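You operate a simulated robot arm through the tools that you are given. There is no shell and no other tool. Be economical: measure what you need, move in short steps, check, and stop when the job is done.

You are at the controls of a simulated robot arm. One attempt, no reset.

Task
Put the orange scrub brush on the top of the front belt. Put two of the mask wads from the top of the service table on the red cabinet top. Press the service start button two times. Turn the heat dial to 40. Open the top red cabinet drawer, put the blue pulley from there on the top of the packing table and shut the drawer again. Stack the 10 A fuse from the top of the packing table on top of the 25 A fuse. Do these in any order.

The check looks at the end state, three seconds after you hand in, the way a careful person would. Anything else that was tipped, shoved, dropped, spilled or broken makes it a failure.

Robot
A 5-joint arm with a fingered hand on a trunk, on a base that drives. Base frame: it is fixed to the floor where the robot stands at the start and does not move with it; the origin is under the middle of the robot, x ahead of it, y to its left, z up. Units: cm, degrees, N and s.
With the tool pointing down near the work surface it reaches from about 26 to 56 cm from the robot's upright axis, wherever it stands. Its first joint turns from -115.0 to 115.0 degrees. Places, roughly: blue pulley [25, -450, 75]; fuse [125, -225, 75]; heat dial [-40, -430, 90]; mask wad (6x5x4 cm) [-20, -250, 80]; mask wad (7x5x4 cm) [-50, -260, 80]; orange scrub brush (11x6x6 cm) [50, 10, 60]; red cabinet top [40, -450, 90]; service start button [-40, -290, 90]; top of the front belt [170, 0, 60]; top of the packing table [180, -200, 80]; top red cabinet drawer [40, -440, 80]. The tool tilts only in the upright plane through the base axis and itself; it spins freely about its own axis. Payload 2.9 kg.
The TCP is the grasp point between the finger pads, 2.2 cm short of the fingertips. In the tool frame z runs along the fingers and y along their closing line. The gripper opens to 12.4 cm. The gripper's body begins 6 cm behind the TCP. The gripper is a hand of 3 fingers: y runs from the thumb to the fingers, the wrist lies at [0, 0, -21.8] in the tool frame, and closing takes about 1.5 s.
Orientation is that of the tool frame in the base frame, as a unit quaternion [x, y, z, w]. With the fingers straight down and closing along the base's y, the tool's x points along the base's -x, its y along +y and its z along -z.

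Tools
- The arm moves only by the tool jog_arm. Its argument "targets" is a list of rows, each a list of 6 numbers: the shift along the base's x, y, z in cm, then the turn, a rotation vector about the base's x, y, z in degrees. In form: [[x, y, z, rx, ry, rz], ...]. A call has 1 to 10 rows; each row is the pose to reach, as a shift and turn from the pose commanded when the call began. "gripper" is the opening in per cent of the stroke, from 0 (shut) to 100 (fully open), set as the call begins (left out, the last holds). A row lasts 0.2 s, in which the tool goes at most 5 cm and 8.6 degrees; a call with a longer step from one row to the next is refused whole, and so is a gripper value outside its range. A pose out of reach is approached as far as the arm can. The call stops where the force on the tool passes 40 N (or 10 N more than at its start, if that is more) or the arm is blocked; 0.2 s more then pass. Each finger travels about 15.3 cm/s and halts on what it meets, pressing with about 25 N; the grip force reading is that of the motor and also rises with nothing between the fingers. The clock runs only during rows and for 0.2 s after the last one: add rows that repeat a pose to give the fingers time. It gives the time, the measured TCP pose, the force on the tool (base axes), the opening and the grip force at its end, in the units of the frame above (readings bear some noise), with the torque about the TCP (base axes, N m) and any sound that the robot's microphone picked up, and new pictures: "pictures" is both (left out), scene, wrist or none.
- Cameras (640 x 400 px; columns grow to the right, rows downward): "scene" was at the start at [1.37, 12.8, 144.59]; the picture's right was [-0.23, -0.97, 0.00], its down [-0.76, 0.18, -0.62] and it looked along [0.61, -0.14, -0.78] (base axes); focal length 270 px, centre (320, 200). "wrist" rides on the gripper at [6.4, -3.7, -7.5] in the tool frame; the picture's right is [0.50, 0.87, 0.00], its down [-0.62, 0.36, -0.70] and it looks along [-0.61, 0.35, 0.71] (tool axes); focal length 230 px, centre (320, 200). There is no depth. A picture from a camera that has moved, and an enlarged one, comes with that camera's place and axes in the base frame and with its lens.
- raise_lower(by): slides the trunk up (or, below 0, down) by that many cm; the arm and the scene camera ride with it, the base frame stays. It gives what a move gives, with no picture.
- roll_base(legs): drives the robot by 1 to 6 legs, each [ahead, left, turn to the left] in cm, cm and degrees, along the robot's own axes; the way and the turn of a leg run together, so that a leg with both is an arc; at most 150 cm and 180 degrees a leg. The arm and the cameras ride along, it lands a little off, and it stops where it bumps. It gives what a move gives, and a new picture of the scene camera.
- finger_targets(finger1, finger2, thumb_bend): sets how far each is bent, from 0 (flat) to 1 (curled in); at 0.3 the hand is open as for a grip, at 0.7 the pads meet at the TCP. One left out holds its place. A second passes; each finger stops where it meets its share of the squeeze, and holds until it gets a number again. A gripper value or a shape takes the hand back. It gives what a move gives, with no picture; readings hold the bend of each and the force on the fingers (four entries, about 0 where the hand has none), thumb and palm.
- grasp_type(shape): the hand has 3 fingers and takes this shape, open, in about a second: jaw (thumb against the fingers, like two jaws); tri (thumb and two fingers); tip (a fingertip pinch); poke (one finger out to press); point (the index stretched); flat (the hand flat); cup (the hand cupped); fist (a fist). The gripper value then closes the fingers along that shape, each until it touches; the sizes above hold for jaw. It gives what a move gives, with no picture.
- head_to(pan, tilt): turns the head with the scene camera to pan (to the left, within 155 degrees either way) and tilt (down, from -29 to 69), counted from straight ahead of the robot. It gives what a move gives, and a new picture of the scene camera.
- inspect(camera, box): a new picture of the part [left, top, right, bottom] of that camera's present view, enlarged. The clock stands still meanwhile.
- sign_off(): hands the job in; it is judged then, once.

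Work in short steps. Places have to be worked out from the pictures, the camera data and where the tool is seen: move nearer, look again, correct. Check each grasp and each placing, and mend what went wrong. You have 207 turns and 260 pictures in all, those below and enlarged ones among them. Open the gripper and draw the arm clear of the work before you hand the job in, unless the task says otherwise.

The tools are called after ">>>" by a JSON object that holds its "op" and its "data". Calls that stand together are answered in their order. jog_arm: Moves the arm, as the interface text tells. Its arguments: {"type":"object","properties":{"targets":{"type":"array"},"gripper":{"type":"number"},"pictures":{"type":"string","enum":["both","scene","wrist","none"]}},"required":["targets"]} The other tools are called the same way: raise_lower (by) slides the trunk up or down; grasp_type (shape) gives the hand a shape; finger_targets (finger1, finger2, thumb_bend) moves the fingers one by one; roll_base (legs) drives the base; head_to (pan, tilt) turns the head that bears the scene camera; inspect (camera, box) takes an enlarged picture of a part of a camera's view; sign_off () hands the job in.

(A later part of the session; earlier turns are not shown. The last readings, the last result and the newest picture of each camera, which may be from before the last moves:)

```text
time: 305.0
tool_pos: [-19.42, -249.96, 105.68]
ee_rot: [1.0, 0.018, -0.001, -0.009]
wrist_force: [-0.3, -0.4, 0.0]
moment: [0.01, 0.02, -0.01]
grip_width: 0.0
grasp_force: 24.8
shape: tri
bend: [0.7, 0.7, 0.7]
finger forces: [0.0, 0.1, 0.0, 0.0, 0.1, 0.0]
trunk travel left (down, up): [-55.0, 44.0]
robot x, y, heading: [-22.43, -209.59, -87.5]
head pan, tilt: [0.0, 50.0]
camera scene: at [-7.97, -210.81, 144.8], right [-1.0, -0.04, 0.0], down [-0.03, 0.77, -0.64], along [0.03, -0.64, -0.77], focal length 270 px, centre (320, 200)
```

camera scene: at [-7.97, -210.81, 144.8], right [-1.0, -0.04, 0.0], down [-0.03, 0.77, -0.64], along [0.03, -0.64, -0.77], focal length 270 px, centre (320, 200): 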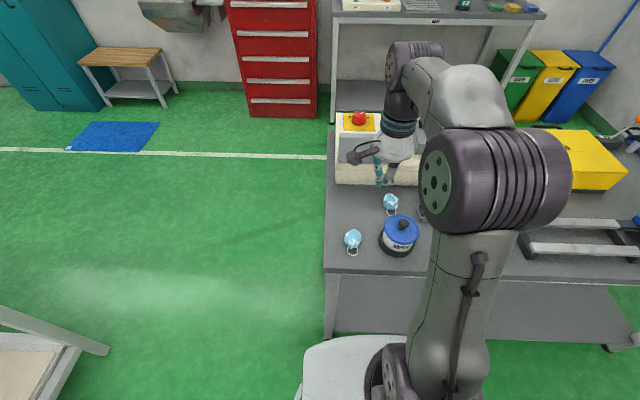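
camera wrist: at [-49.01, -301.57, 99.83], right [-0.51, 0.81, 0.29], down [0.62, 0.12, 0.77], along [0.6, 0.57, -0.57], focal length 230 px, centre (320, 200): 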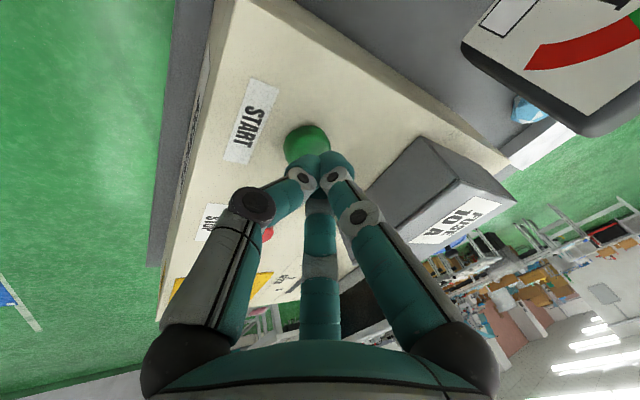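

Masks near me: M1 ≈[-15, -249] at the corner, M2 ≈[-26.5, -262] between the jar and the device. I go over M1, hand turned +30° so no finger faces the jar.

>>> {"op": "jog_arm", "data": {"targets": [[1.5, 0.3, -2, 0, 0, 7.5], [3, 0.6, -4, 0, 0, 15], [4, 1, -6, 0, 0, 22.5], [4.5, 1.2, -9, 0, 0, 30], [4.5, 1.2, -11, 0, 0, 30]], "gripper": 75}}

>>> {"op": "inspect", "data": {"camera": "scene", "box": [320, 170, 448, 280]}}

```text
time: 306.2
tool_pos: [-14.93, -248.73, 94.76]
ee_rot: [0.961, 0.276, 0.001, -0.008]
wrist_force: [-0.8, 0.4, -0.5]
moment: [-0.01, 0.0, 0.01]
grip_width: 9.29
grasp_force: 0.1
shape: tri
bend: [0.27, 0.27, 0.55]
finger forces: [0.0, 0.0, 0.1, 0.0, 0.0, 0.0]
trunk travel left (down, up): [-55.0, 44.0]
robot x, y, heading: [-22.63, -209.95, -87.6]
head pan, tilt: [0.0, 50.0]
camera scene: at [-7.97, -210.83, 144.8], right [-1.0, -0.04, 0.0], down [-0.03, 0.77, -0.64], along [0.03, -0.64, -0.77], focal length 270 px, centre (320, 200)
camera wrist: at [-11.4, -242.51, 102.34], right [0.88, -0.47, -0.01], down [-0.33, -0.64, 0.69], along [-0.33, -0.61, -0.72], focal length 230 px, centre (320, 200)
```

scene: 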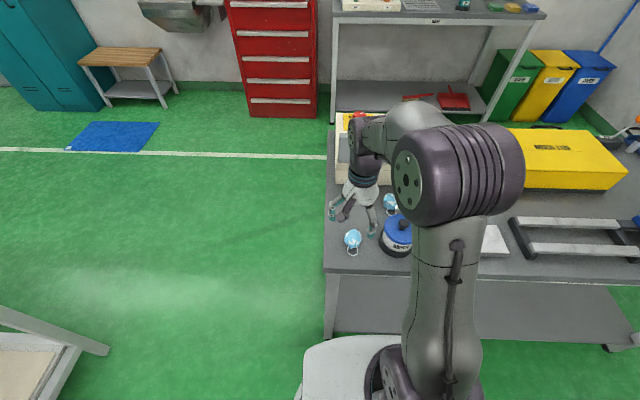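
wrist: 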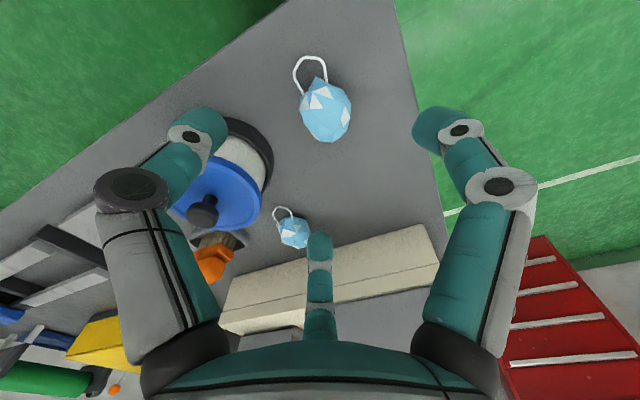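

```text
3.64 times, centred on (384, 225) of scene
camera zoom: at [-7.97, -210.83, 144.8], right [-1.0, -0.04, 0.0], down [-0.03, 0.77, -0.64], along [0.03, -0.64, -0.77], focal length 980 px, centre (87, 109)
```

zoom: 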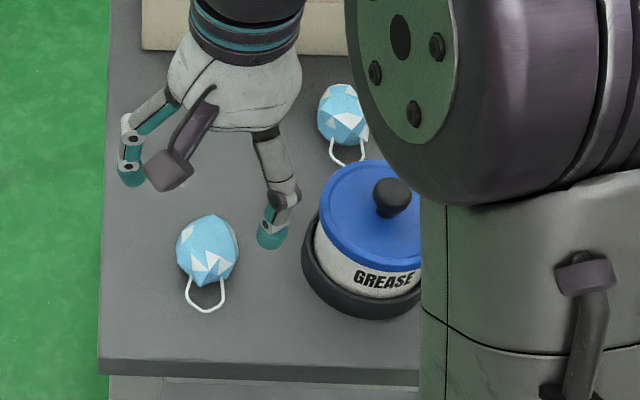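

I correct to [-15, -249.8] and go down to z 87.

>>> {"op": "jog_arm", "data": {"targets": [[0, -1, -2, 0, 0, 0], [0, -1, -5, 0, 0, 0], [0, -1, -7.5, 0, 0, 0], [0, -1, -7.5, 0, 0, 0]]}}

>>> {"op": "inspect", "data": {"camera": "scene", "box": [320, 170, 448, 280]}}

```text
time: 307.2
tool_pos: [-15.03, -249.92, 87.38]
ee_rot: [0.962, 0.275, 0.001, -0.008]
wrist_force: [-0.9, 0.4, 0.8]
moment: [0.01, 0.01, 0.01]
grip_width: 9.29
grasp_force: 0.1
shape: tri
bend: [0.27, 0.27, 0.55]
finger forces: [0.1, 0.1, 0.0, 0.0, 0.0, 0.0]
trunk travel left (down, up): [-55.0, 44.0]
robot x, y, heading: [-22.48, -209.82, -87.7]
head pan, tilt: [0.0, 50.0]
camera scene: at [-7.98, -210.79, 144.8], right [-1.0, -0.04, 0.0], down [-0.03, 0.77, -0.64], along [0.03, -0.64, -0.77], focal length 270 px, centre (320, 200)
camera wrist: at [-11.45, -243.52, 94.88], right [0.88, -0.47, -0.01], down [-0.33, -0.64, 0.69], along [-0.33, -0.61, -0.72], focal length 230 px, centre (320, 200)
```

scene: 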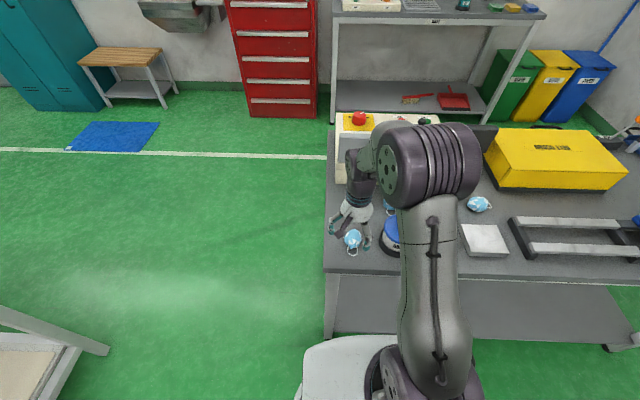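
wrist: 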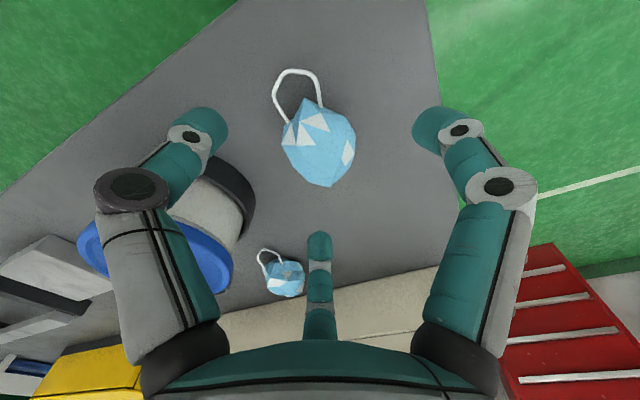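

```text
3.64 times, centred on (384, 225) of scene
camera zoom: at [-7.98, -210.79, 144.8], right [-1.0, -0.04, 0.0], down [-0.03, 0.77, -0.64], along [0.03, -0.64, -0.77], focal length 980 px, centre (87, 109)
```

zoom: 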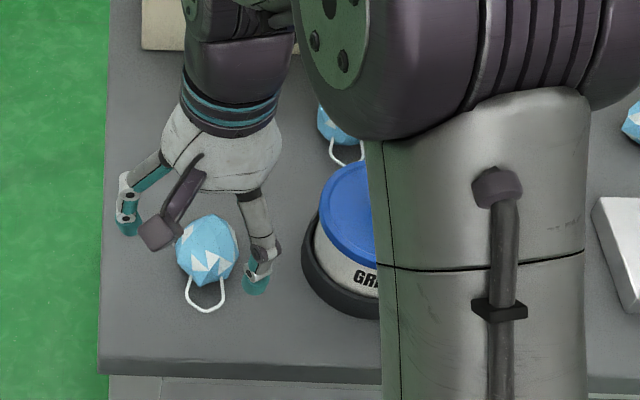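

Centred. Down 4 cm and close.

>>> {"op": "jog_arm", "data": {"targets": [[0, 0, -2, 0, 0, 0], [0, 0, -3.2, 0, 0, 0], [0, 0, -4, 0, 0, 0], [0, 0, -4, 0, 0, 0]], "pictures": "none"}}

>>> {"op": "jog_arm", "data": {"targets": [[0, 0, 0, 0, 0, 0], [0, 0, 0, 0, 0, 0], [0, 0, 0, 0, 0, 0], [0, 0, 0, 0, 0, 0], [0, 0, 0, 0, 0, 0], [0, 0, 0, 0, 0, 0], [0, 0, 0, 0, 0, 0]], "gripper": 10}}

```text
time: 308.2
tool_pos: [-15.04, -249.91, 83.18]
ee_rot: [0.961, 0.275, 0.0, -0.008]
wrist_force: [0.4, 0.4, -0.3]
moment: [0.01, 0.02, -0.03]
grip_width: 9.32
grasp_force: 0.0
shape: tri
bend: [0.27, 0.27, 0.55]
finger forces: [0.0, 0.0, 0.0, 0.0, 0.0, 0.0]
trunk travel left (down, up): [-55.0, 44.0]
robot x, y, heading: [-22.45, -209.3, -87.8]
head pan, tilt: [0.0, 50.0]
```

```text
time: 309.8
tool_pos: [-14.99, -249.96, 83.39]
ee_rot: [0.961, 0.276, 0.001, -0.008]
wrist_force: [1.0, 0.2, 2.2]
moment: [0.0, -0.06, 0.01]
grip_width: 4.3
grasp_force: 24.5
shape: tri
bend: [0.77, 0.77, 0.7]
finger forces: [21.2, 22.6, 0.0, 0.1, 23.1, 0.0]
trunk travel left (down, up): [-55.0, 44.0]
robot x, y, heading: [-22.95, -209.64, -87.8]
head pan, tilt: [0.0, 50.0]
camera scene: at [-7.97, -210.79, 144.8], right [-1.0, -0.04, 0.0], down [-0.03, 0.77, -0.64], along [0.03, -0.64, -0.77], focal length 270 px, centre (320, 200)
camera wrist: at [-11.44, -243.63, 90.78], right [0.88, -0.47, -0.01], down [-0.33, -0.64, 0.69], along [-0.33, -0.61, -0.72], focal length 230 px, centre (320, 200)
```

scene: 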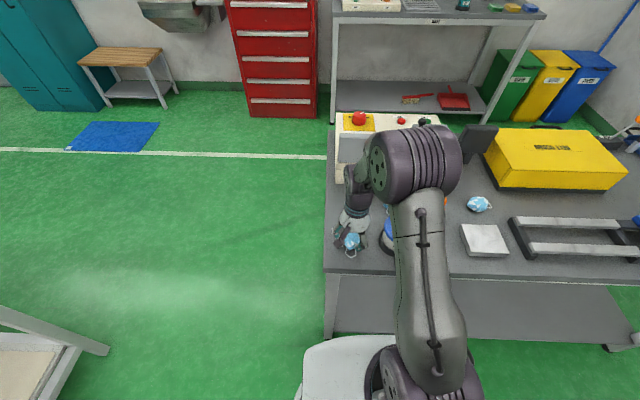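
wrist: 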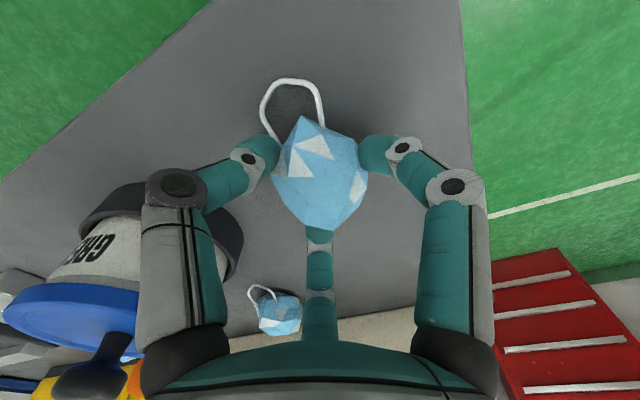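

Gripped. I lift and draw in, then carry it to the red cabinet (raising the trunk a little for reach).

>>> {"op": "jog_arm", "data": {"targets": [[0, 0, 3, 0, 0, 0], [0, 0, 7, 0, 0, 0], [0, 0, 11, 0, 0, 0], [0, 1, 15, 0, 0, 0], [-2, 2, 18, 0, 0, 0], [-5, 2, 20, 0, 0, 0], [-8, 1, 20, 0, 0, 0]], "pictures": "wrist"}}

>>> {"op": "roll_base", "data": {"legs": [[0, 68, -2], [126, 0, 0], [0, -22, 0]]}}

>>> {"op": "raise_lower", "data": {"by": 12}}

```text
time: 311.4
tool_pos: [-23.04, -248.96, 103.04]
ee_rot: [0.961, 0.276, 0.002, -0.007]
wrist_force: [0.5, -0.5, 0.0]
moment: [0.01, 0.02, -0.02]
grip_width: 4.24
grasp_force: 25.1
shape: tri
bend: [0.77, 0.77, 0.7]
finger forces: [20.0, 23.1, 0.0, 0.1, 23.0, 0.1]
trunk travel left (down, up): [-55.0, 44.0]
robot x, y, heading: [-22.52, -210.27, -87.9]
head pan, tilt: [0.0, 50.0]
camera wrist: at [-19.58, -242.57, 110.54], right [0.88, -0.47, -0.01], down [-0.33, -0.64, 0.69], along [-0.33, -0.61, -0.72], focal length 230 px, centre (320, 200)
```

wrist: 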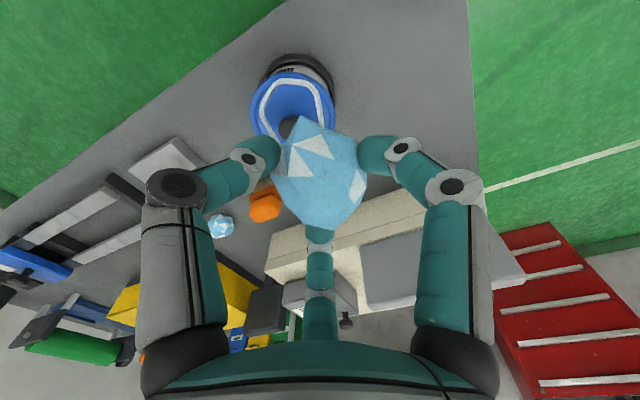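

```text
time: 322.5
tool_pos: [20.47, -372.57, 102.86]
ee_rot: [0.969, 0.248, 0.003, -0.007]
wrist_force: [-0.2, -0.1, 0.4]
moment: [-0.01, 0.01, -0.02]
grip_width: 4.26
grasp_force: 24.9
shape: tri
bend: [0.77, 0.77, 0.7]
finger forces: [19.9, 23.1, 0.0, 0.0, 22.9, 0.1]
trunk travel left (down, up): [-55.0, 44.0]
robot x, y, heading: [23.61, -333.53, -91.1]
head pan, tilt: [0.0, 50.0]
camera scene: at [37.63, -335.41, 144.81], right [-1.0, 0.02, 0.0], down [0.01, 0.77, -0.64], along [-0.01, -0.64, -0.77], focal length 270 px, centre (320, 200)
```

scene: 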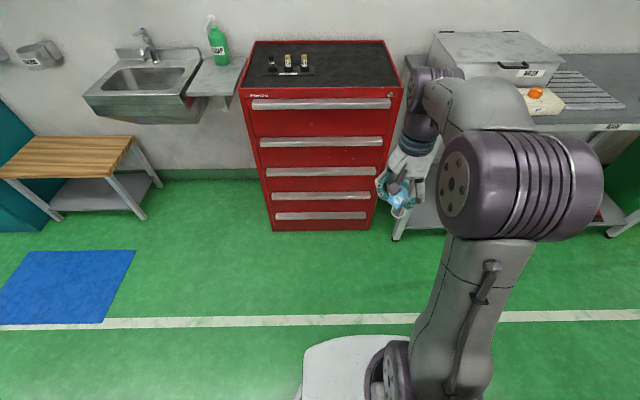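

```text
time: 324.0
tool_pos: [20.58, -372.6, 114.94]
ee_rot: [0.968, 0.249, 0.002, -0.007]
wrist_force: [-0.5, 0.4, 0.0]
moment: [0.0, -0.01, 0.01]
grip_width: 4.25
grasp_force: 25.6
shape: tri
bend: [0.77, 0.77, 0.7]
finger forces: [19.9, 23.0, 0.0, 0.0, 22.9, 0.0]
trunk travel left (down, up): [-67.0, 32.0]
robot x, y, heading: [23.45, -333.43, -91.0]
head pan, tilt: [0.0, 50.0]
```

Forward to the cabinet.

>>> {"op": "roll_base", "data": {"legs": [[55, 0, 1]]}}

>>> {"op": "jog_arm", "data": {"targets": [[2, -3, -2, 0, 0, 0], [4, -6, -4, 0, 0, 0], [6, -9, -6, 0, 0, 0], [7, -12, -8, 0, 0, 0], [7, -15, -11, 0, 0, 0]]}}

>>> {"op": "inspect", "data": {"camera": "scene", "box": [240, 80, 432, 200]}}

```text
time: 327.2
tool_pos: [20.96, -429.28, 114.92]
ee_rot: [0.966, 0.258, 0.003, -0.007]
wrist_force: [0.3, -0.9, -0.5]
moment: [0.04, 0.01, -0.01]
grip_width: 4.27
grasp_force: 25.0
shape: tri
bend: [0.77, 0.77, 0.7]
finger forces: [20.1, 23.0, 0.1, 0.0, 22.9, 0.1]
trunk travel left (down, up): [-67.0, 32.0]
robot x, y, heading: [22.79, -389.99, -89.5]
head pan, tilt: [0.0, 50.0]
camera scene: at [37.43, -391.8, 156.8], right [-1.0, 0.0, 0.0], down [0.0, 0.77, -0.64], along [0.0, -0.64, -0.77], focal length 270 px, centre (320, 200)
```

scene: 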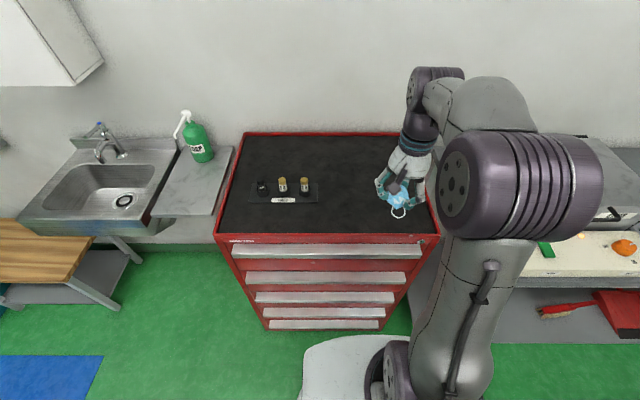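

```text
time: 328.4
tool_pos: [27.98, -444.43, 104.05]
ee_rot: [0.966, 0.258, 0.001, -0.009]
wrist_force: [0.7, 0.6, -0.8]
moment: [0.02, -0.01, 0.0]
grip_width: 4.23
grasp_force: 25.1
shape: tri
bend: [0.77, 0.77, 0.7]
finger forces: [20.0, 23.1, 0.1, 0.0, 22.9, 0.1]
trunk travel left (down, up): [-67.0, 32.0]
robot x, y, heading: [22.95, -389.94, -89.9]
head pan, tilt: [0.0, 50.0]
camera scene: at [37.43, -391.97, 156.8], right [-1.0, 0.0, 0.0], down [0.0, 0.77, -0.64], along [0.0, -0.64, -0.77], focal length 270 px, centre (320, 200)
camera wrist: at [31.71, -438.23, 111.6], right [0.86, -0.5, -0.01], down [-0.36, -0.63, 0.69], along [-0.35, -0.59, -0.72], focal length 230 px, centre (320, 200)
```

scene: 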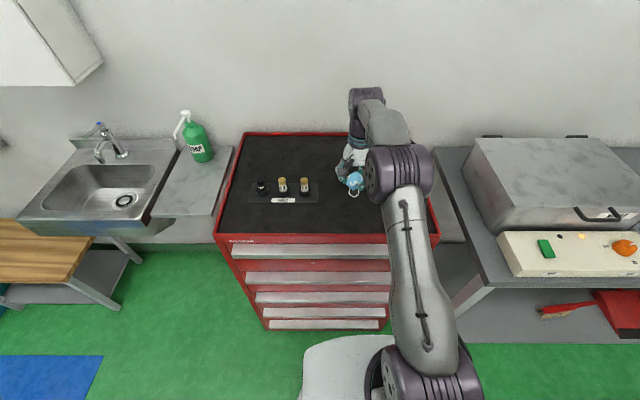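
wrist: 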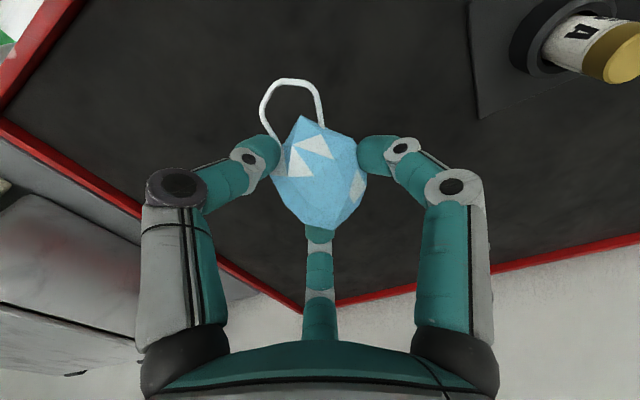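

```text
3.33 times, centred on (336, 140) of scene
camera zoom: at [37.43, -391.97, 156.8], right [-1.0, 0.0, 0.0], down [0.0, 0.77, -0.64], along [0.0, -0.64, -0.77], focal length 899 px, centre (267, 400)
```

zoom: 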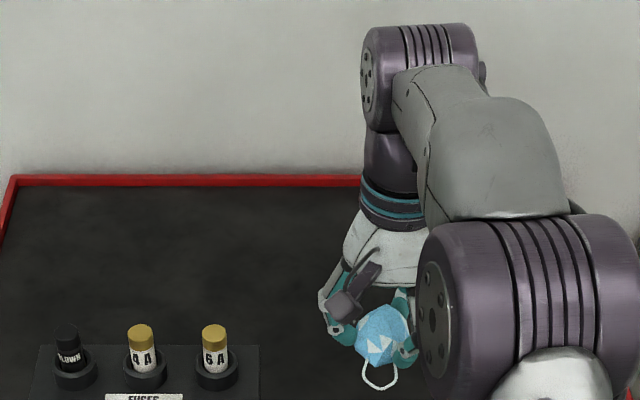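

Good spot right of the fuse tray. I lower until contact.

>>> {"op": "jog_arm", "data": {"targets": [[0, 0, -2, 0, 0, 0], [0, 0, -4, 0, 0, 0], [0, 0, -5, 0, 0, 0], [0, 0, -5.4, 0, 0, 0], [0, 0, -5.8, 0, 0, 0], [0, 0, -6.2, 0, 0, 0], [0, 0, -6.6, 0, 0, 0], [0, 0, -7, 0, 0, 0]], "pictures": "wrist"}}

```text
time: 330.2
tool_pos: [27.99, -444.1, 97.19]
ee_rot: [0.966, 0.259, 0.001, -0.005]
wrist_force: [0.7, -1.6, 13.0]
moment: [0.12, -0.08, 0.04]
grip_width: 4.28
grasp_force: 25.2
shape: tri
bend: [0.78, 0.77, 0.7]
finger forces: [25.5, 25.0, 0.0, 0.1, 25.4, 0.0]
trunk travel left (down, up): [-67.0, 32.0]
robot x, y, heading: [22.74, -389.83, -89.7]
head pan, tilt: [0.0, 50.0]
camera wrist: at [31.75, -437.86, 104.69], right [0.86, -0.5, -0.01], down [-0.36, -0.62, 0.69], along [-0.35, -0.6, -0.72], focal length 230 px, centre (320, 200)
```

wrist: 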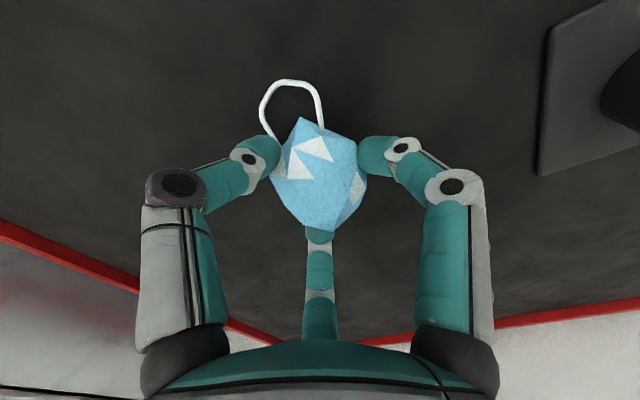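

Resting on the top. Open and lift.

>>> {"op": "jog_arm", "data": {"targets": [[0, 0, 0.2, 0, 0, 0], [0, 0, 0.2, 0, 0, 0], [0, 0, 0.2, 0, 0, 0], [0, 0, 0.2, 0, 0, 0], [0, 0, 3, 0, 0, 0], [0, 0, 7, 0, 0, 0], [-1, 3, 11, 0, 0, 0], [-3, 7, 14, 0, 0, 0], [-5, 11, 16, 0, 0, 0], [-6, 14, 17, 0, 0, 0]], "gripper": 72}}

```text
refused: row 7 steps farther than a row can; nothing moved
```

>>> {"op": "jog_arm", "data": {"targets": [[0, 0, 0.2, 0, 0, 0], [0, 0, 0.2, 0, 0, 0], [0, 0, 0.2, 0, 0, 0], [0, 0, 0.2, 0, 0, 0], [0, 0, 3, 0, 0, 0], [0, 0, 7, 0, 0, 0], [-1, 3, 10, 0, 0, 0], [-2, 6, 13, 0, 0, 0], [-4, 10, 15, 0, 0, 0], [-5, 14, 17, 0, 0, 0]], "gripper": 72}}

>>> {"op": "inspect", "data": {"camera": "scene", "box": [220, 110, 412, 230]}}

```text
time: 332.4
tool_pos: [22.62, -430.1, 113.96]
ee_rot: [0.966, 0.257, 0.001, -0.007]
wrist_force: [0.4, 0.6, 0.4]
moment: [-0.01, 0.02, -0.01]
grip_width: 8.92
grasp_force: 0.1
shape: tri
bend: [0.28, 0.28, 0.75]
finger forces: [0.0, 0.0, 0.0, 0.0, 0.0, 0.0]
trunk travel left (down, up): [-67.0, 32.0]
robot x, y, heading: [22.58, -390.31, -89.7]
head pan, tilt: [0.0, 50.0]
camera scene: at [37.44, -391.55, 156.8], right [-1.0, 0.0, 0.0], down [0.0, 0.77, -0.64], along [0.0, -0.64, -0.77], focal length 270 px, centre (320, 200)
camera wrist: at [26.44, -423.88, 121.5], right [0.86, -0.5, -0.01], down [-0.36, -0.63, 0.69], along [-0.35, -0.6, -0.72], focal length 230 px, centre (320, 200)
```

scene: 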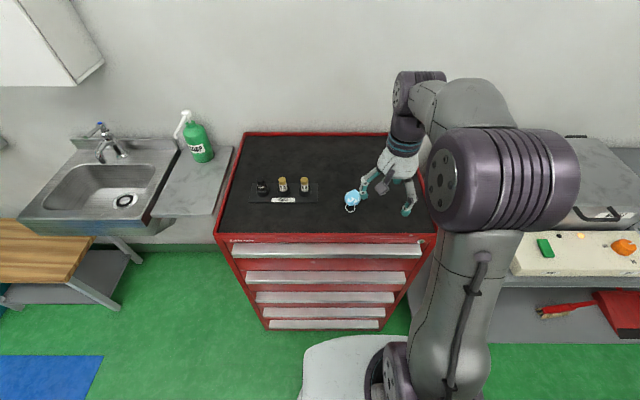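
wrist: 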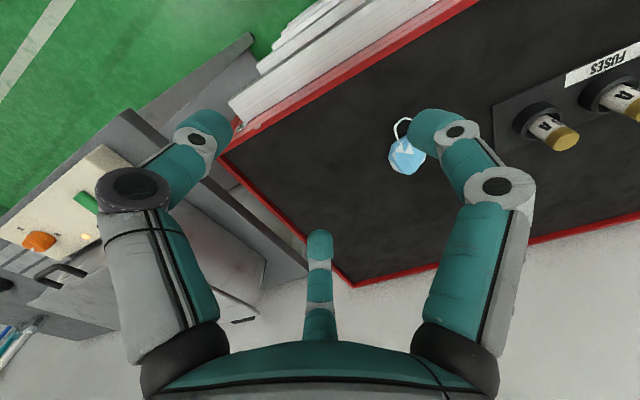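

```text
3.33 times, centred on (316, 170) of scene
camera zoom: at [37.44, -391.55, 156.8], right [-1.0, 0.0, 0.0], down [0.0, 0.77, -0.64], along [0.0, -0.64, -0.77], focal length 899 px, centre (333, 300)
```

zoom: 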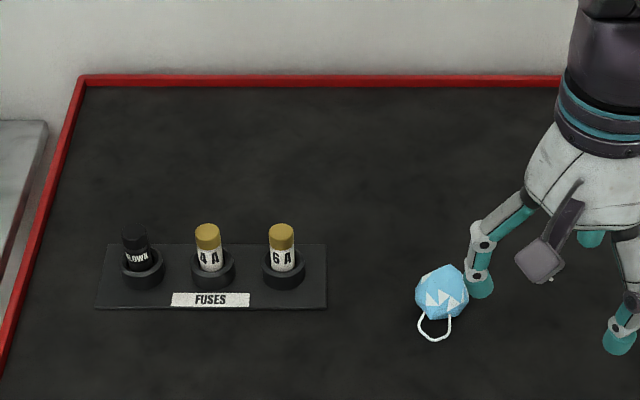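

First wad placed. For the second (between jar and device) I turn the hand +120° on the way so its camera faces away from the jar, and drive back.

>>> {"op": "jog_arm", "data": {"targets": [[0, 0, 0, 0, 0, 8.5], [0, 0, 0, 0, 0, 17], [0, 0, 0, 0, 0, 25.5], [0, 0, 0, 0, 0, 34], [0, 0, 0, 0, 0, 42.5], [0, 0, 0, 0, 0, 51], [0, 0, 0, 0, 0, 59.5], [0, 0, 0, 0, 0, 68], [0, 0, 0, 0, 0, 76.5], [0, 0, 0, 0, 0, 85]], "pictures": "none"}}

>>> {"op": "roll_base", "data": {"legs": [[-55, 0, 0], [0, 23, 0], [-124, 0, 0], [0, -72, 0]]}}

>>> {"op": "jog_arm", "data": {"targets": [[0, 0, 0, 0, 0, 8], [0, 0, 0, 0, 0, 16], [0, 0, 0, 0, 0, 24], [0, 0, 0, 0, 0, 32]]}}

```text
time: 334.6
tool_pos: [22.97, -430.23, 113.99]
ee_rot: [0.537, 0.844, 0.002, 0.0]
wrist_force: [0.2, 0.0, -0.1]
moment: [-0.02, -0.02, 0.0]
grip_width: 8.87
grasp_force: 0.0
shape: tri
bend: [0.28, 0.28, 0.75]
finger forces: [0.1, 0.1, 0.0, 0.1, 0.0, 0.0]
trunk travel left (down, up): [-67.0, 32.0]
robot x, y, heading: [22.58, -389.78, -90.0]
head pan, tilt: [0.0, 50.0]
```

```text
time: 348.6
tool_pos: [-27.18, -248.2, 113.86]
ee_rot: [0.551, 0.835, 0.001, 0.0]
wrist_force: [0.6, -0.9, 0.2]
moment: [0.02, -0.05, -0.02]
grip_width: 8.87
grasp_force: 0.0
shape: tri
bend: [0.28, 0.28, 0.75]
finger forces: [0.0, 0.1, 0.0, 0.0, 0.1, 0.0]
trunk travel left (down, up): [-67.0, 32.0]
robot x, y, heading: [-26.08, -208.02, -91.5]
head pan, tilt: [0.0, 50.0]
camera scene: at [-11.44, -210.33, 156.8], right [-1.0, 0.03, 0.0], down [0.02, 0.77, -0.64], along [-0.02, -0.64, -0.77], focal length 270 px, centre (320, 200)
```

scene: 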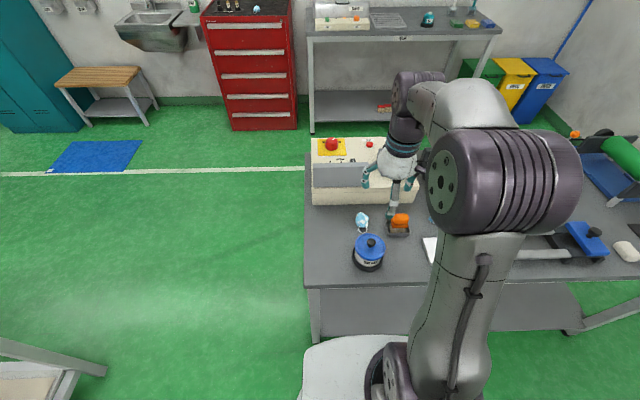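

```text
time: 349.6
tool_pos: [-27.06, -248.17, 114.04]
ee_rot: [0.299, 0.954, 0.001, -0.001]
wrist_force: [-1.1, -0.5, -0.3]
moment: [0.03, 0.01, 0.02]
grip_width: 8.92
grasp_force: 0.1
shape: tri
bend: [0.28, 0.28, 0.75]
finger forces: [0.1, 0.0, 0.1, 0.1, 0.1, 0.0]
trunk travel left (down, up): [-67.0, 32.0]
robot x, y, heading: [-25.92, -208.2, -91.7]
head pan, tilt: [0.0, 50.0]
camera scene: at [-11.4, -210.33, 156.8], right [-1.0, 0.03, 0.0], down [0.02, 0.77, -0.64], along [-0.02, -0.64, -0.77], focal length 270 px, centre (320, 200)
camera wrist: at [-34.4, -247.74, 121.42], right [0.08, 1.0, 0.0], down [0.71, -0.06, 0.7], along [0.7, -0.06, -0.71], focal length 230 px, centre (320, 200)
```

scene: 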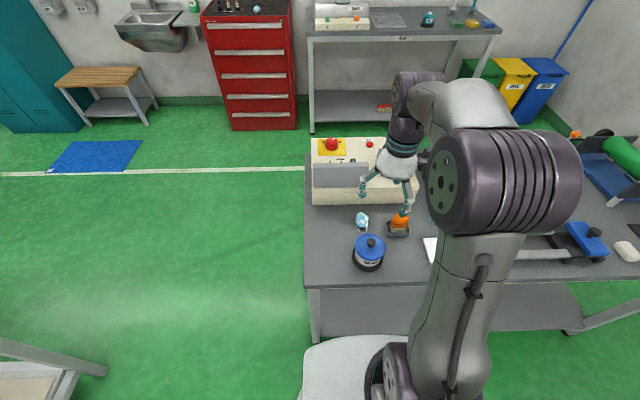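
wrist: 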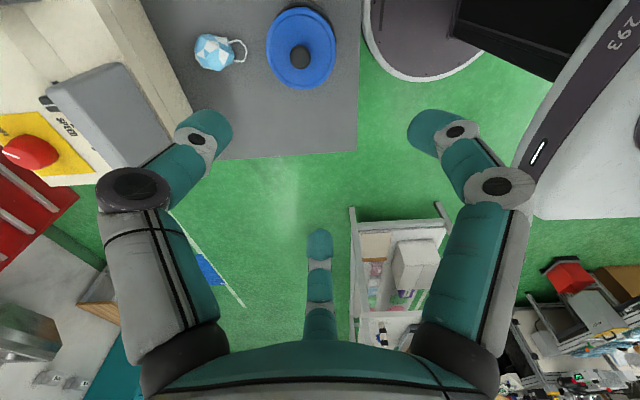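

M2 is at ≈[-27.5, -263.5], with ~7 cm to the device and the jar. I roll 4 cm closer and go over it.

>>> {"op": "roll_base", "data": {"legs": [[4, 0, 0]]}}

>>> {"op": "jog_arm", "data": {"targets": [[0, -3, -3, 0, 0, 0], [0, -6, -6, 0, 0, 0], [0, -9, -9, 0, 0, 0], [-0.3, -11.3, -13, 0, 0, 0], [-0.3, -11.3, -17, 0, 0, 0], [-0.3, -11.3, -20, 0, 0, 0], [-0.3, -11.3, -20, 0, 0, 0]]}}

>>> {"op": "inspect", "data": {"camera": "scene", "box": [300, 170, 428, 290]}}

```text
time: 350.4
tool_pos: [-27.2, -252.36, 113.86]
ee_rot: [0.3, 0.954, 0.001, -0.002]
wrist_force: [-0.1, -0.2, 0.8]
moment: [0.01, -0.04, 0.01]
grip_width: 8.89
grasp_force: 0.0
shape: tri
bend: [0.28, 0.28, 0.75]
finger forces: [0.0, 0.0, 0.1, 0.0, 0.1, 0.1]
trunk travel left (down, up): [-67.0, 32.0]
robot x, y, heading: [-26.07, -212.41, -91.6]
head pan, tilt: [0.0, 50.0]
camera scene: at [-11.51, -214.39, 156.8], right [-1.0, 0.03, 0.0], down [0.02, 0.77, -0.64], along [-0.02, -0.64, -0.77], focal length 270 px, centre (320, 200)
```

scene: 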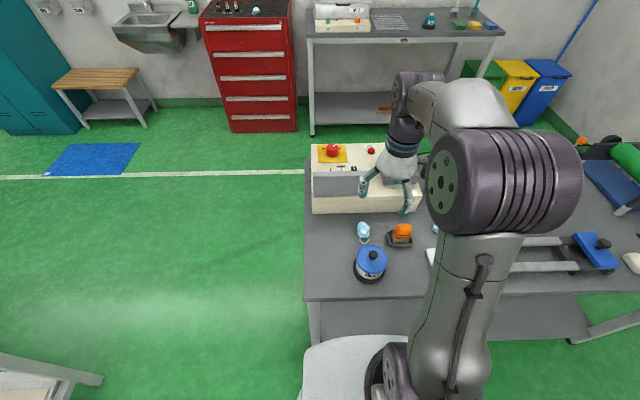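

```text
time: 352.0
tool_pos: [-27.56, -263.49, 93.93]
ee_rot: [0.3, 0.954, 0.001, 0.0]
wrist_force: [0.3, 0.6, -0.8]
moment: [-0.01, 0.03, 0.02]
grip_width: 8.89
grasp_force: 0.1
shape: tri
bend: [0.28, 0.28, 0.75]
finger forces: [0.0, 0.0, 0.0, 0.1, 0.0, 0.0]
trunk travel left (down, up): [-67.0, 32.0]
robot x, y, heading: [-26.12, -212.27, -91.7]
head pan, tilt: [0.0, 50.0]
camera scene: at [-11.51, -214.22, 156.8], right [-1.0, 0.03, 0.0], down [0.02, 0.77, -0.64], along [-0.02, -0.64, -0.77], focal length 270 px, centre (320, 200)
camera wrist: at [-34.79, -262.91, 101.41], right [0.09, 1.0, 0.0], down [0.71, -0.06, 0.7], along [0.7, -0.06, -0.71], focal length 230 px, centre (320, 200)
```

scene: 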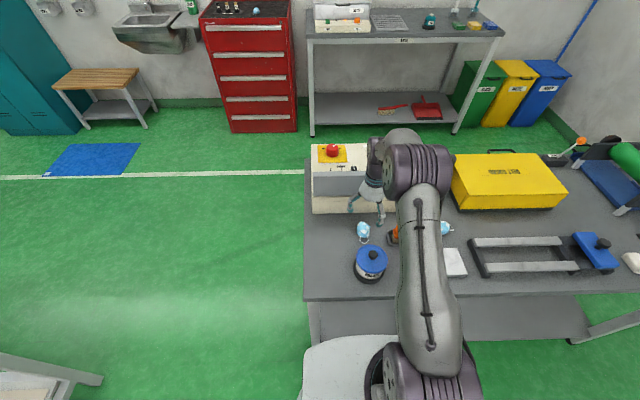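
wrist: 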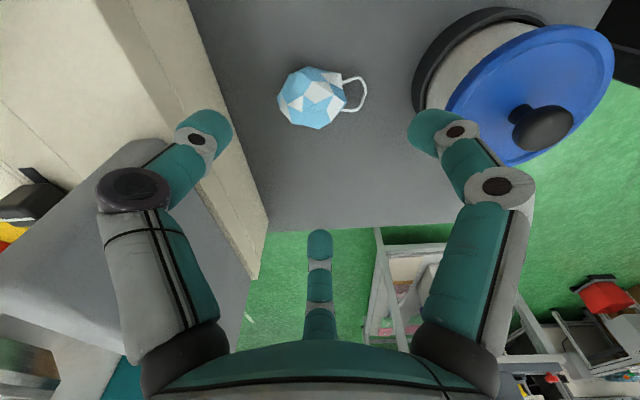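

```text
3.33 times, centred on (364, 230) of scene
camera zoom: at [-11.51, -214.22, 156.8], right [-1.0, 0.03, 0.0], down [0.02, 0.77, -0.64], along [-0.02, -0.64, -0.77], focal length 899 px, centre (173, 100)
```

zoom: 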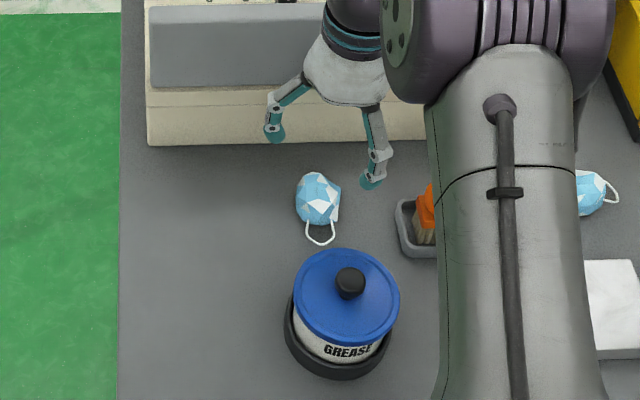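

Centred between neighbours. I go down in two stages.

>>> {"op": "jog_arm", "data": {"targets": [[0, 0, -3, 0, 0, 0], [0, 0, -6, 0, 0, 0], [0, 0, -6, 0, 0, 0]]}}

>>> {"op": "inspect", "data": {"camera": "scene", "box": [300, 170, 428, 290]}}

```text
time: 352.8
tool_pos: [-27.45, -263.48, 88.03]
ee_rot: [0.3, 0.954, 0.001, -0.001]
wrist_force: [-0.3, 0.4, 0.0]
moment: [0.01, 0.02, 0.01]
grip_width: 8.91
grasp_force: 0.0
shape: tri
bend: [0.28, 0.28, 0.75]
finger forces: [0.0, 0.1, 0.0, 0.0, 0.0, 0.0]
trunk travel left (down, up): [-67.0, 32.0]
robot x, y, heading: [-25.88, -212.3, -91.6]
head pan, tilt: [0.0, 50.0]
camera scene: at [-11.51, -214.25, 156.8], right [-1.0, 0.03, 0.0], down [0.02, 0.77, -0.64], along [-0.02, -0.64, -0.77], focal length 270 px, centre (320, 200)
camera wrist: at [-34.77, -262.9, 95.56], right [0.09, 1.0, 0.0], down [0.71, -0.06, 0.7], along [0.7, -0.06, -0.71], focal length 230 px, centre (320, 200)
```

scene: 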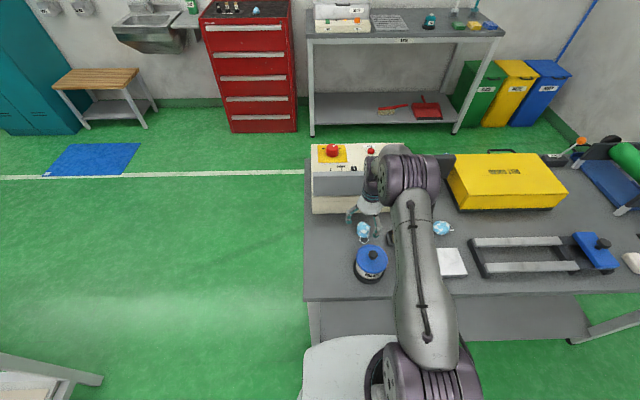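
wrist: 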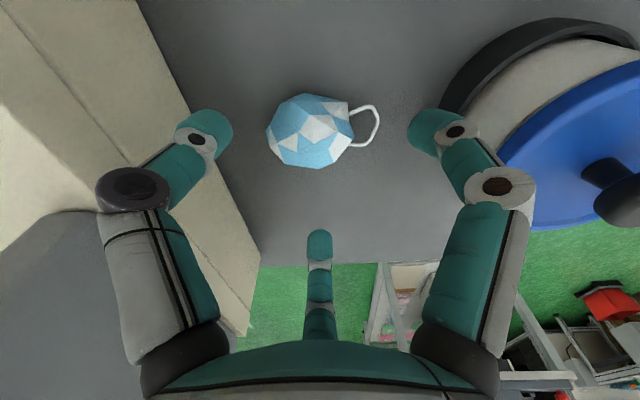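

```text
3.33 times, centred on (364, 230) of scene
camera zoom: at [-11.51, -214.25, 156.8], right [-1.0, 0.03, 0.0], down [0.02, 0.77, -0.64], along [-0.02, -0.64, -0.77], focal length 899 px, centre (173, 100)
```

zoom: 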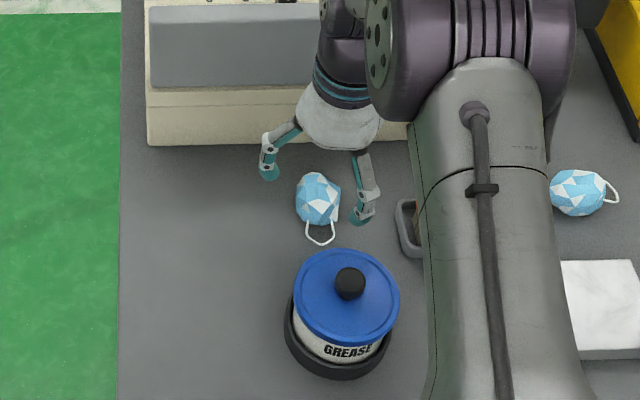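

>>> {"op": "jog_arm", "data": {"targets": [[-0.3, -0.4, -2, 0, 0, 0], [-0.3, -0.4, -3.6, 0, 0, 0], [-0.3, -0.4, -4.7, 0, 0, 0], [-0.3, -0.4, -4.7, 0, 0, 0]], "pictures": "none"}}

>>> {"op": "jog_arm", "data": {"targets": [[0, 0, 0, 0, 0, 0], [0, 0, 0, 0, 0, 0], [0, 0, 0, 0, 0, 0], [0, 0, 0, 0, 0, 0], [0, 0, 0, 0, 0, 0], [0, 0, 0, 0, 0, 0], [0, 0, 0, 0, 0, 0]], "gripper": 10}}

```text
time: 353.8
tool_pos: [-27.75, -264.02, 83.41]
ee_rot: [0.3, 0.954, 0.001, 0.0]
wrist_force: [0.1, 0.0, 0.5]
moment: [0.01, -0.01, 0.02]
grip_width: 8.94
grasp_force: 0.0
shape: tri
bend: [0.28, 0.28, 0.75]
finger forces: [0.0, 0.0, 0.1, 0.0, 0.0, 0.0]
trunk travel left (down, up): [-67.0, 32.0]
robot x, y, heading: [-26.15, -212.38, -91.6]
head pan, tilt: [0.0, 50.0]
```

```text
time: 355.4
tool_pos: [-27.84, -263.85, 83.38]
ee_rot: [0.299, 0.954, 0.001, 0.001]
wrist_force: [-2.5, -1.2, 4.3]
moment: [0.0, 0.09, -0.02]
grip_width: 4.18
grasp_force: 25.0
shape: tri
bend: [0.77, 0.77, 0.7]
finger forces: [21.3, 22.8, 0.0, 0.0, 22.3, 0.1]
trunk travel left (down, up): [-67.0, 32.0]
robot x, y, heading: [-25.87, -212.4, -91.4]
head pan, tilt: [0.0, 50.0]
camera scene: at [-11.55, -214.22, 156.8], right [-1.0, 0.03, 0.0], down [0.02, 0.77, -0.64], along [-0.02, -0.64, -0.77], focal length 270 px, centre (320, 200)
camera wrist: at [-35.1, -263.37, 90.84], right [0.09, 1.0, 0.0], down [0.71, -0.06, 0.7], along [0.7, -0.06, -0.71], focal length 230 px, centre (320, 200)
```

scene: 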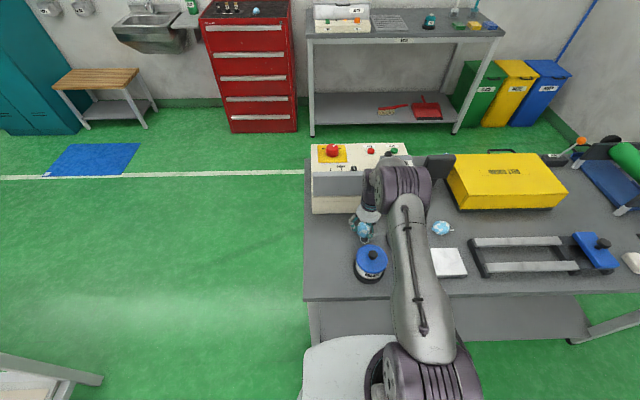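
wrist: 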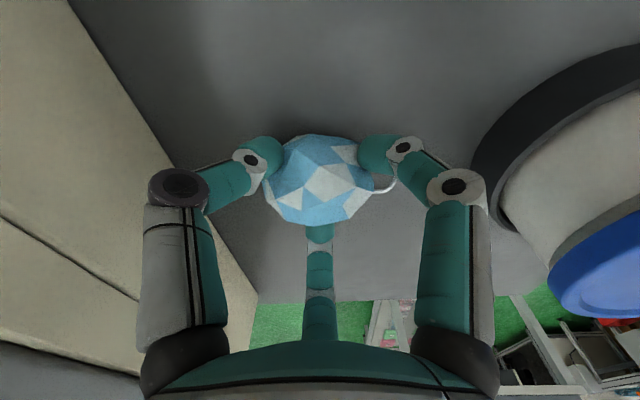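

Gripped. I lift straight up, draw in, and carry it over.

>>> {"op": "jog_arm", "data": {"targets": [[0, 0, 3, 0, 0, 0], [0, 0, 7, 0, 0, 0], [0, 0, 11, 0, 0, 0], [0, 0, 15, 0, 0, 0], [0, 0, 19, 0, 0, 0], [0, 2, 23, 0, 0, 0], [0, 5, 26, 0, 0, 0], [0, 8, 29, 0, 0, 0], [0, 11, 31, 0, 0, 0]]}}

>>> {"op": "roll_base", "data": {"legs": [[0, 72, 1.6], [122, 0, 0], [0, -24, 0], [55, 0, 0]]}}

```text
time: 357.4
tool_pos: [-27.81, -252.58, 114.28]
ee_rot: [0.299, 0.954, 0.0, -0.001]
wrist_force: [0.8, -0.9, 0.3]
moment: [0.0, -0.01, 0.01]
grip_width: 4.08
grasp_force: 24.6
shape: tri
bend: [0.77, 0.77, 0.7]
finger forces: [20.1, 24.8, 0.0, 0.0, 19.8, 0.0]
trunk travel left (down, up): [-67.0, 32.0]
robot x, y, heading: [-25.75, -212.09, -91.5]
head pan, tilt: [0.0, 50.0]
camera scene: at [-11.51, -214.09, 156.8], right [-1.0, 0.03, 0.0], down [0.02, 0.77, -0.64], along [-0.02, -0.64, -0.77], focal length 270 px, centre (320, 200)
camera wrist: at [-35.04, -251.98, 121.73], right [0.09, 1.0, 0.0], down [0.71, -0.06, 0.7], along [0.7, -0.06, -0.71], focal length 230 px, centre (320, 200)
```

scene: 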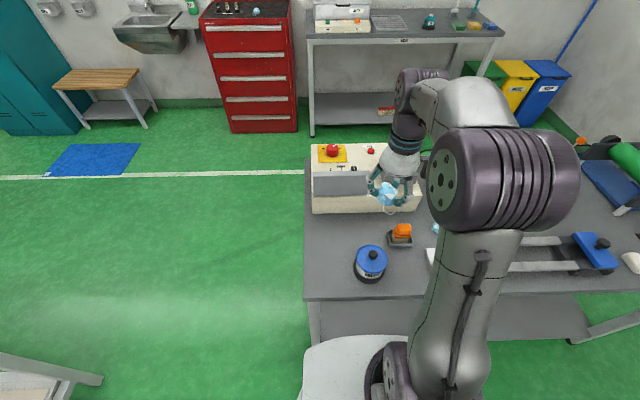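
wrist: 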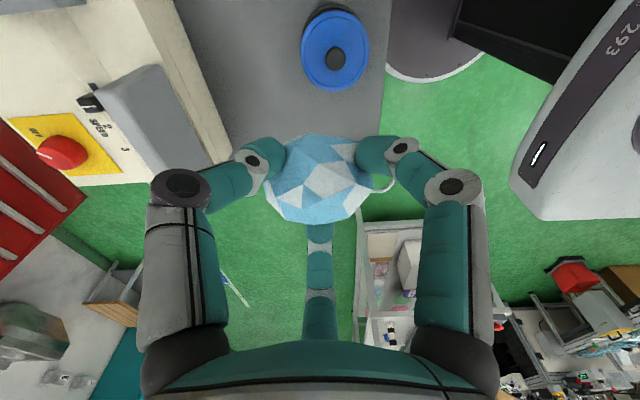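

```text
time: 371.3
tool_pos: [17.11, -429.55, 114.13]
ee_rot: [0.298, 0.955, 0.001, -0.001]
wrist_force: [0.6, -0.1, 0.0]
moment: [0.04, 0.0, -0.03]
grip_width: 4.09
grasp_force: 24.8
shape: tri
bend: [0.77, 0.77, 0.7]
finger forces: [20.2, 24.9, 0.1, 0.0, 19.8, 0.1]
trunk travel left (down, up): [-67.0, 32.0]
robot x, y, heading: [18.55, -389.09, -91.1]
head pan, tilt: [0.0, 50.0]
camera scene: at [33.16, -391.17, 156.8], right [-1.0, 0.02, 0.0], down [0.02, 0.77, -0.64], along [-0.02, -0.64, -0.77], focal length 270 px, centre (320, 200)
```

scene: 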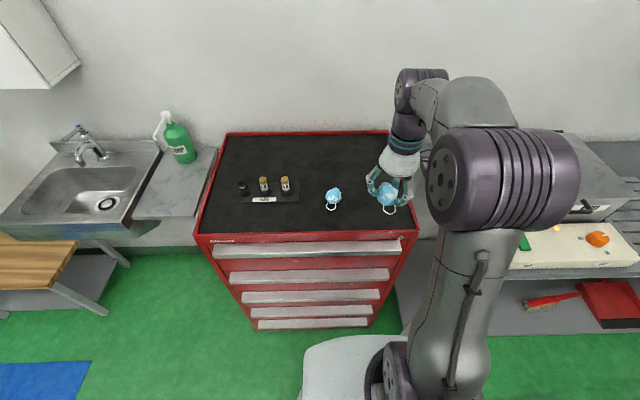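

I extend to about [15.5, -444] and lower until contact.

>>> {"op": "jog_arm", "data": {"targets": [[-0.5, -3, -2, 0, 0, 0], [-1, -6, -4, 0, 0, 0], [-1.6, -9, -6, 0, 0, 0], [-1.6, -12, -8, 0, 0, 0], [-1.6, -14.5, -11, 0, 0, 0], [-1.6, -14.5, -13.5, 0, 0, 0]]}}

>>> {"op": "jog_arm", "data": {"targets": [[0, 0, -1, 0, 0, 0], [0, 0, -1.6, 0, 0, 0], [0, 0, -2, 0, 0, 0], [0, 0, -2.4, 0, 0, 0], [0, 0, -2.8, 0, 0, 0], [0, 0, -3.2, 0, 0, 0]], "pictures": "wrist"}}

```text
time: 372.7
tool_pos: [15.54, -444.0, 100.82]
ee_rot: [0.298, 0.955, 0.0, 0.0]
wrist_force: [0.2, 0.0, -0.6]
moment: [0.01, 0.01, -0.03]
grip_width: 4.06
grasp_force: 25.4
shape: tri
bend: [0.77, 0.77, 0.7]
finger forces: [20.2, 25.2, 0.1, 0.0, 20.0, 0.1]
trunk travel left (down, up): [-67.0, 32.0]
robot x, y, heading: [18.85, -389.04, -91.6]
head pan, tilt: [0.0, 50.0]
camera scene: at [33.17, -391.07, 156.8], right [-1.0, 0.02, 0.0], down [0.02, 0.77, -0.64], along [-0.02, -0.64, -0.77], focal length 270 px, centre (320, 200)
camera wrist: at [8.37, -443.44, 108.29], right [0.08, 1.0, 0.0], down [0.71, -0.06, 0.7], along [0.7, -0.06, -0.71], focal length 230 px, centre (320, 200)
```

scene: 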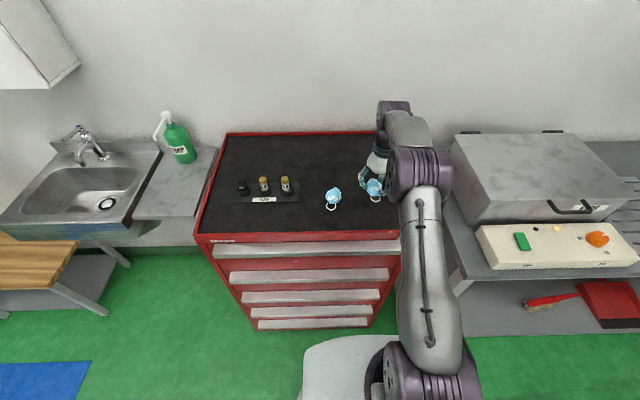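
wrist: 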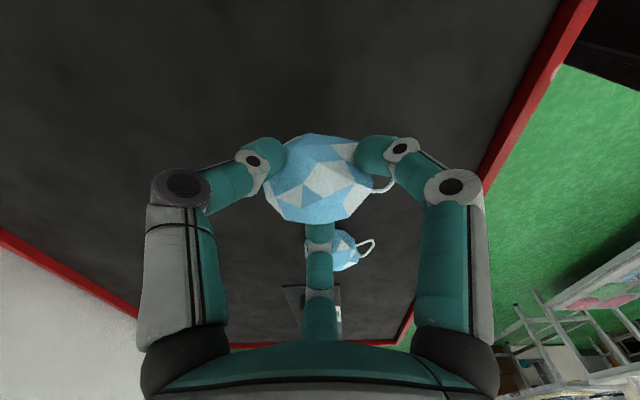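

```text
time: 374.1
tool_pos: [15.49, -443.94, 97.7]
ee_rot: [0.299, 0.954, 0.001, 0.0]
wrist_force: [-0.2, 0.7, 3.7]
moment: [-0.06, 0.07, 0.02]
grip_width: 4.08
grasp_force: 25.0
shape: tri
bend: [0.77, 0.77, 0.7]
finger forces: [20.4, 25.9, 0.0, 0.0, 22.7, 0.0]
trunk travel left (down, up): [-67.0, 32.0]
robot x, y, heading: [18.62, -389.02, -91.3]
head pan, tilt: [0.0, 50.0]
camera wrist: at [8.24, -443.51, 105.07], right [0.08, 1.0, 0.0], down [0.71, -0.06, 0.7], along [0.7, -0.06, -0.71], focal length 230 px, centre (320, 200)
```

wrist: 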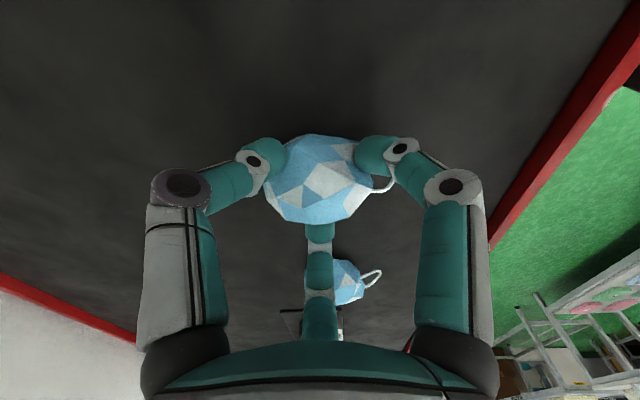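

Light contact. Open and lift away.

>>> {"op": "jog_arm", "data": {"targets": [[0, 0, 0, 0, 0, 0], [0, 0, 0, 0, 0, 0], [0, 0, 0, 0, 0, 0], [0, 0, 0, 0, 0, 0], [0, 0, 3, 0, 0, 0], [0, 0, 7, 0, 0, 0], [0, 3, 10, 0, 0, 0], [0, 6, 13, 0, 0, 0], [0, 10, 15, 0, 0, 0], [0, 14, 16, 0, 0, 0]], "gripper": 68}}

>>> {"op": "inspect", "data": {"camera": "scene", "box": [190, 110, 430, 260]}}

```text
time: 376.3
tool_pos: [15.6, -430.06, 113.75]
ee_rot: [0.298, 0.954, 0.001, 0.0]
wrist_force: [0.3, 0.2, 0.6]
moment: [0.01, 0.0, -0.01]
grip_width: 8.38
grasp_force: 0.2
shape: tri
bend: [0.29, 0.29, 0.72]
finger forces: [0.0, 0.1, 0.0, 0.0, 0.0, 0.0]
trunk travel left (down, up): [-67.0, 32.0]
robot x, y, heading: [18.79, -389.16, -91.5]
head pan, tilt: [0.0, 50.0]
camera scene: at [33.16, -390.92, 156.8], right [-1.0, 0.02, 0.0], down [0.02, 0.77, -0.64], along [-0.02, -0.64, -0.77], focal length 270 px, centre (320, 200)
camera wrist: at [8.25, -429.54, 121.11], right [0.08, 1.0, 0.0], down [0.71, -0.06, 0.7], along [0.7, -0.06, -0.71], focal length 230 px, centre (320, 200)
```

scene: 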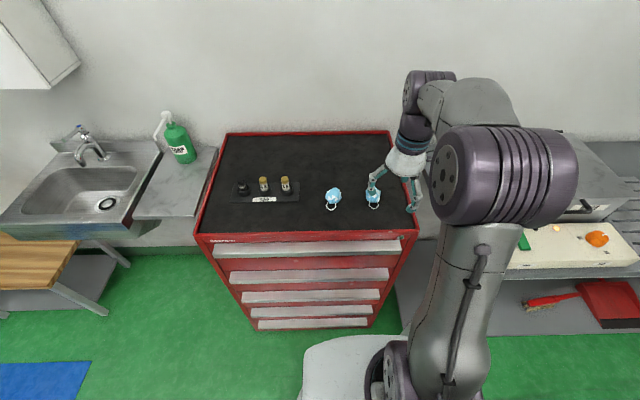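
wrist: 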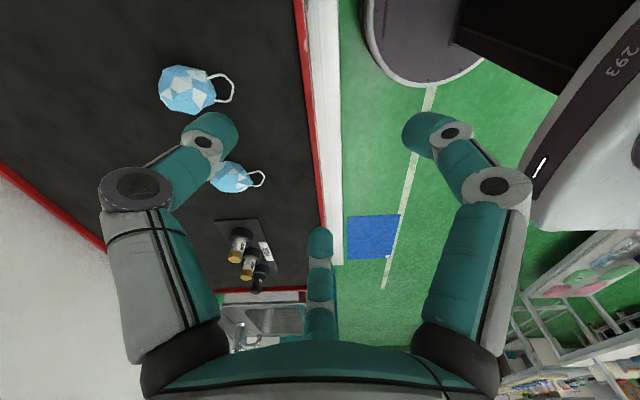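

```text
refused: no pictures are left
```

Both wads lie on the cabinet top and all pictures are used up. I draw clear with the base.

>>> {"op": "roll_base", "data": {"legs": [[-35, 0, 0]]}}

```text
time: 378.5
tool_pos: [16.51, -395.8, 113.6]
ee_rot: [0.295, 0.956, 0.001, 0.0]
wrist_force: [0.3, -0.9, -0.4]
moment: [-0.02, 0.02, 0.0]
grip_width: 8.41
grasp_force: 0.1
shape: tri
bend: [0.29, 0.29, 0.72]
finger forces: [0.0, 0.0, 0.0, 0.0, 0.0, 0.0]
trunk travel left (down, up): [-67.0, 32.0]
robot x, y, heading: [19.59, -354.33, -91.1]
head pan, tilt: [0.0, 50.0]
```

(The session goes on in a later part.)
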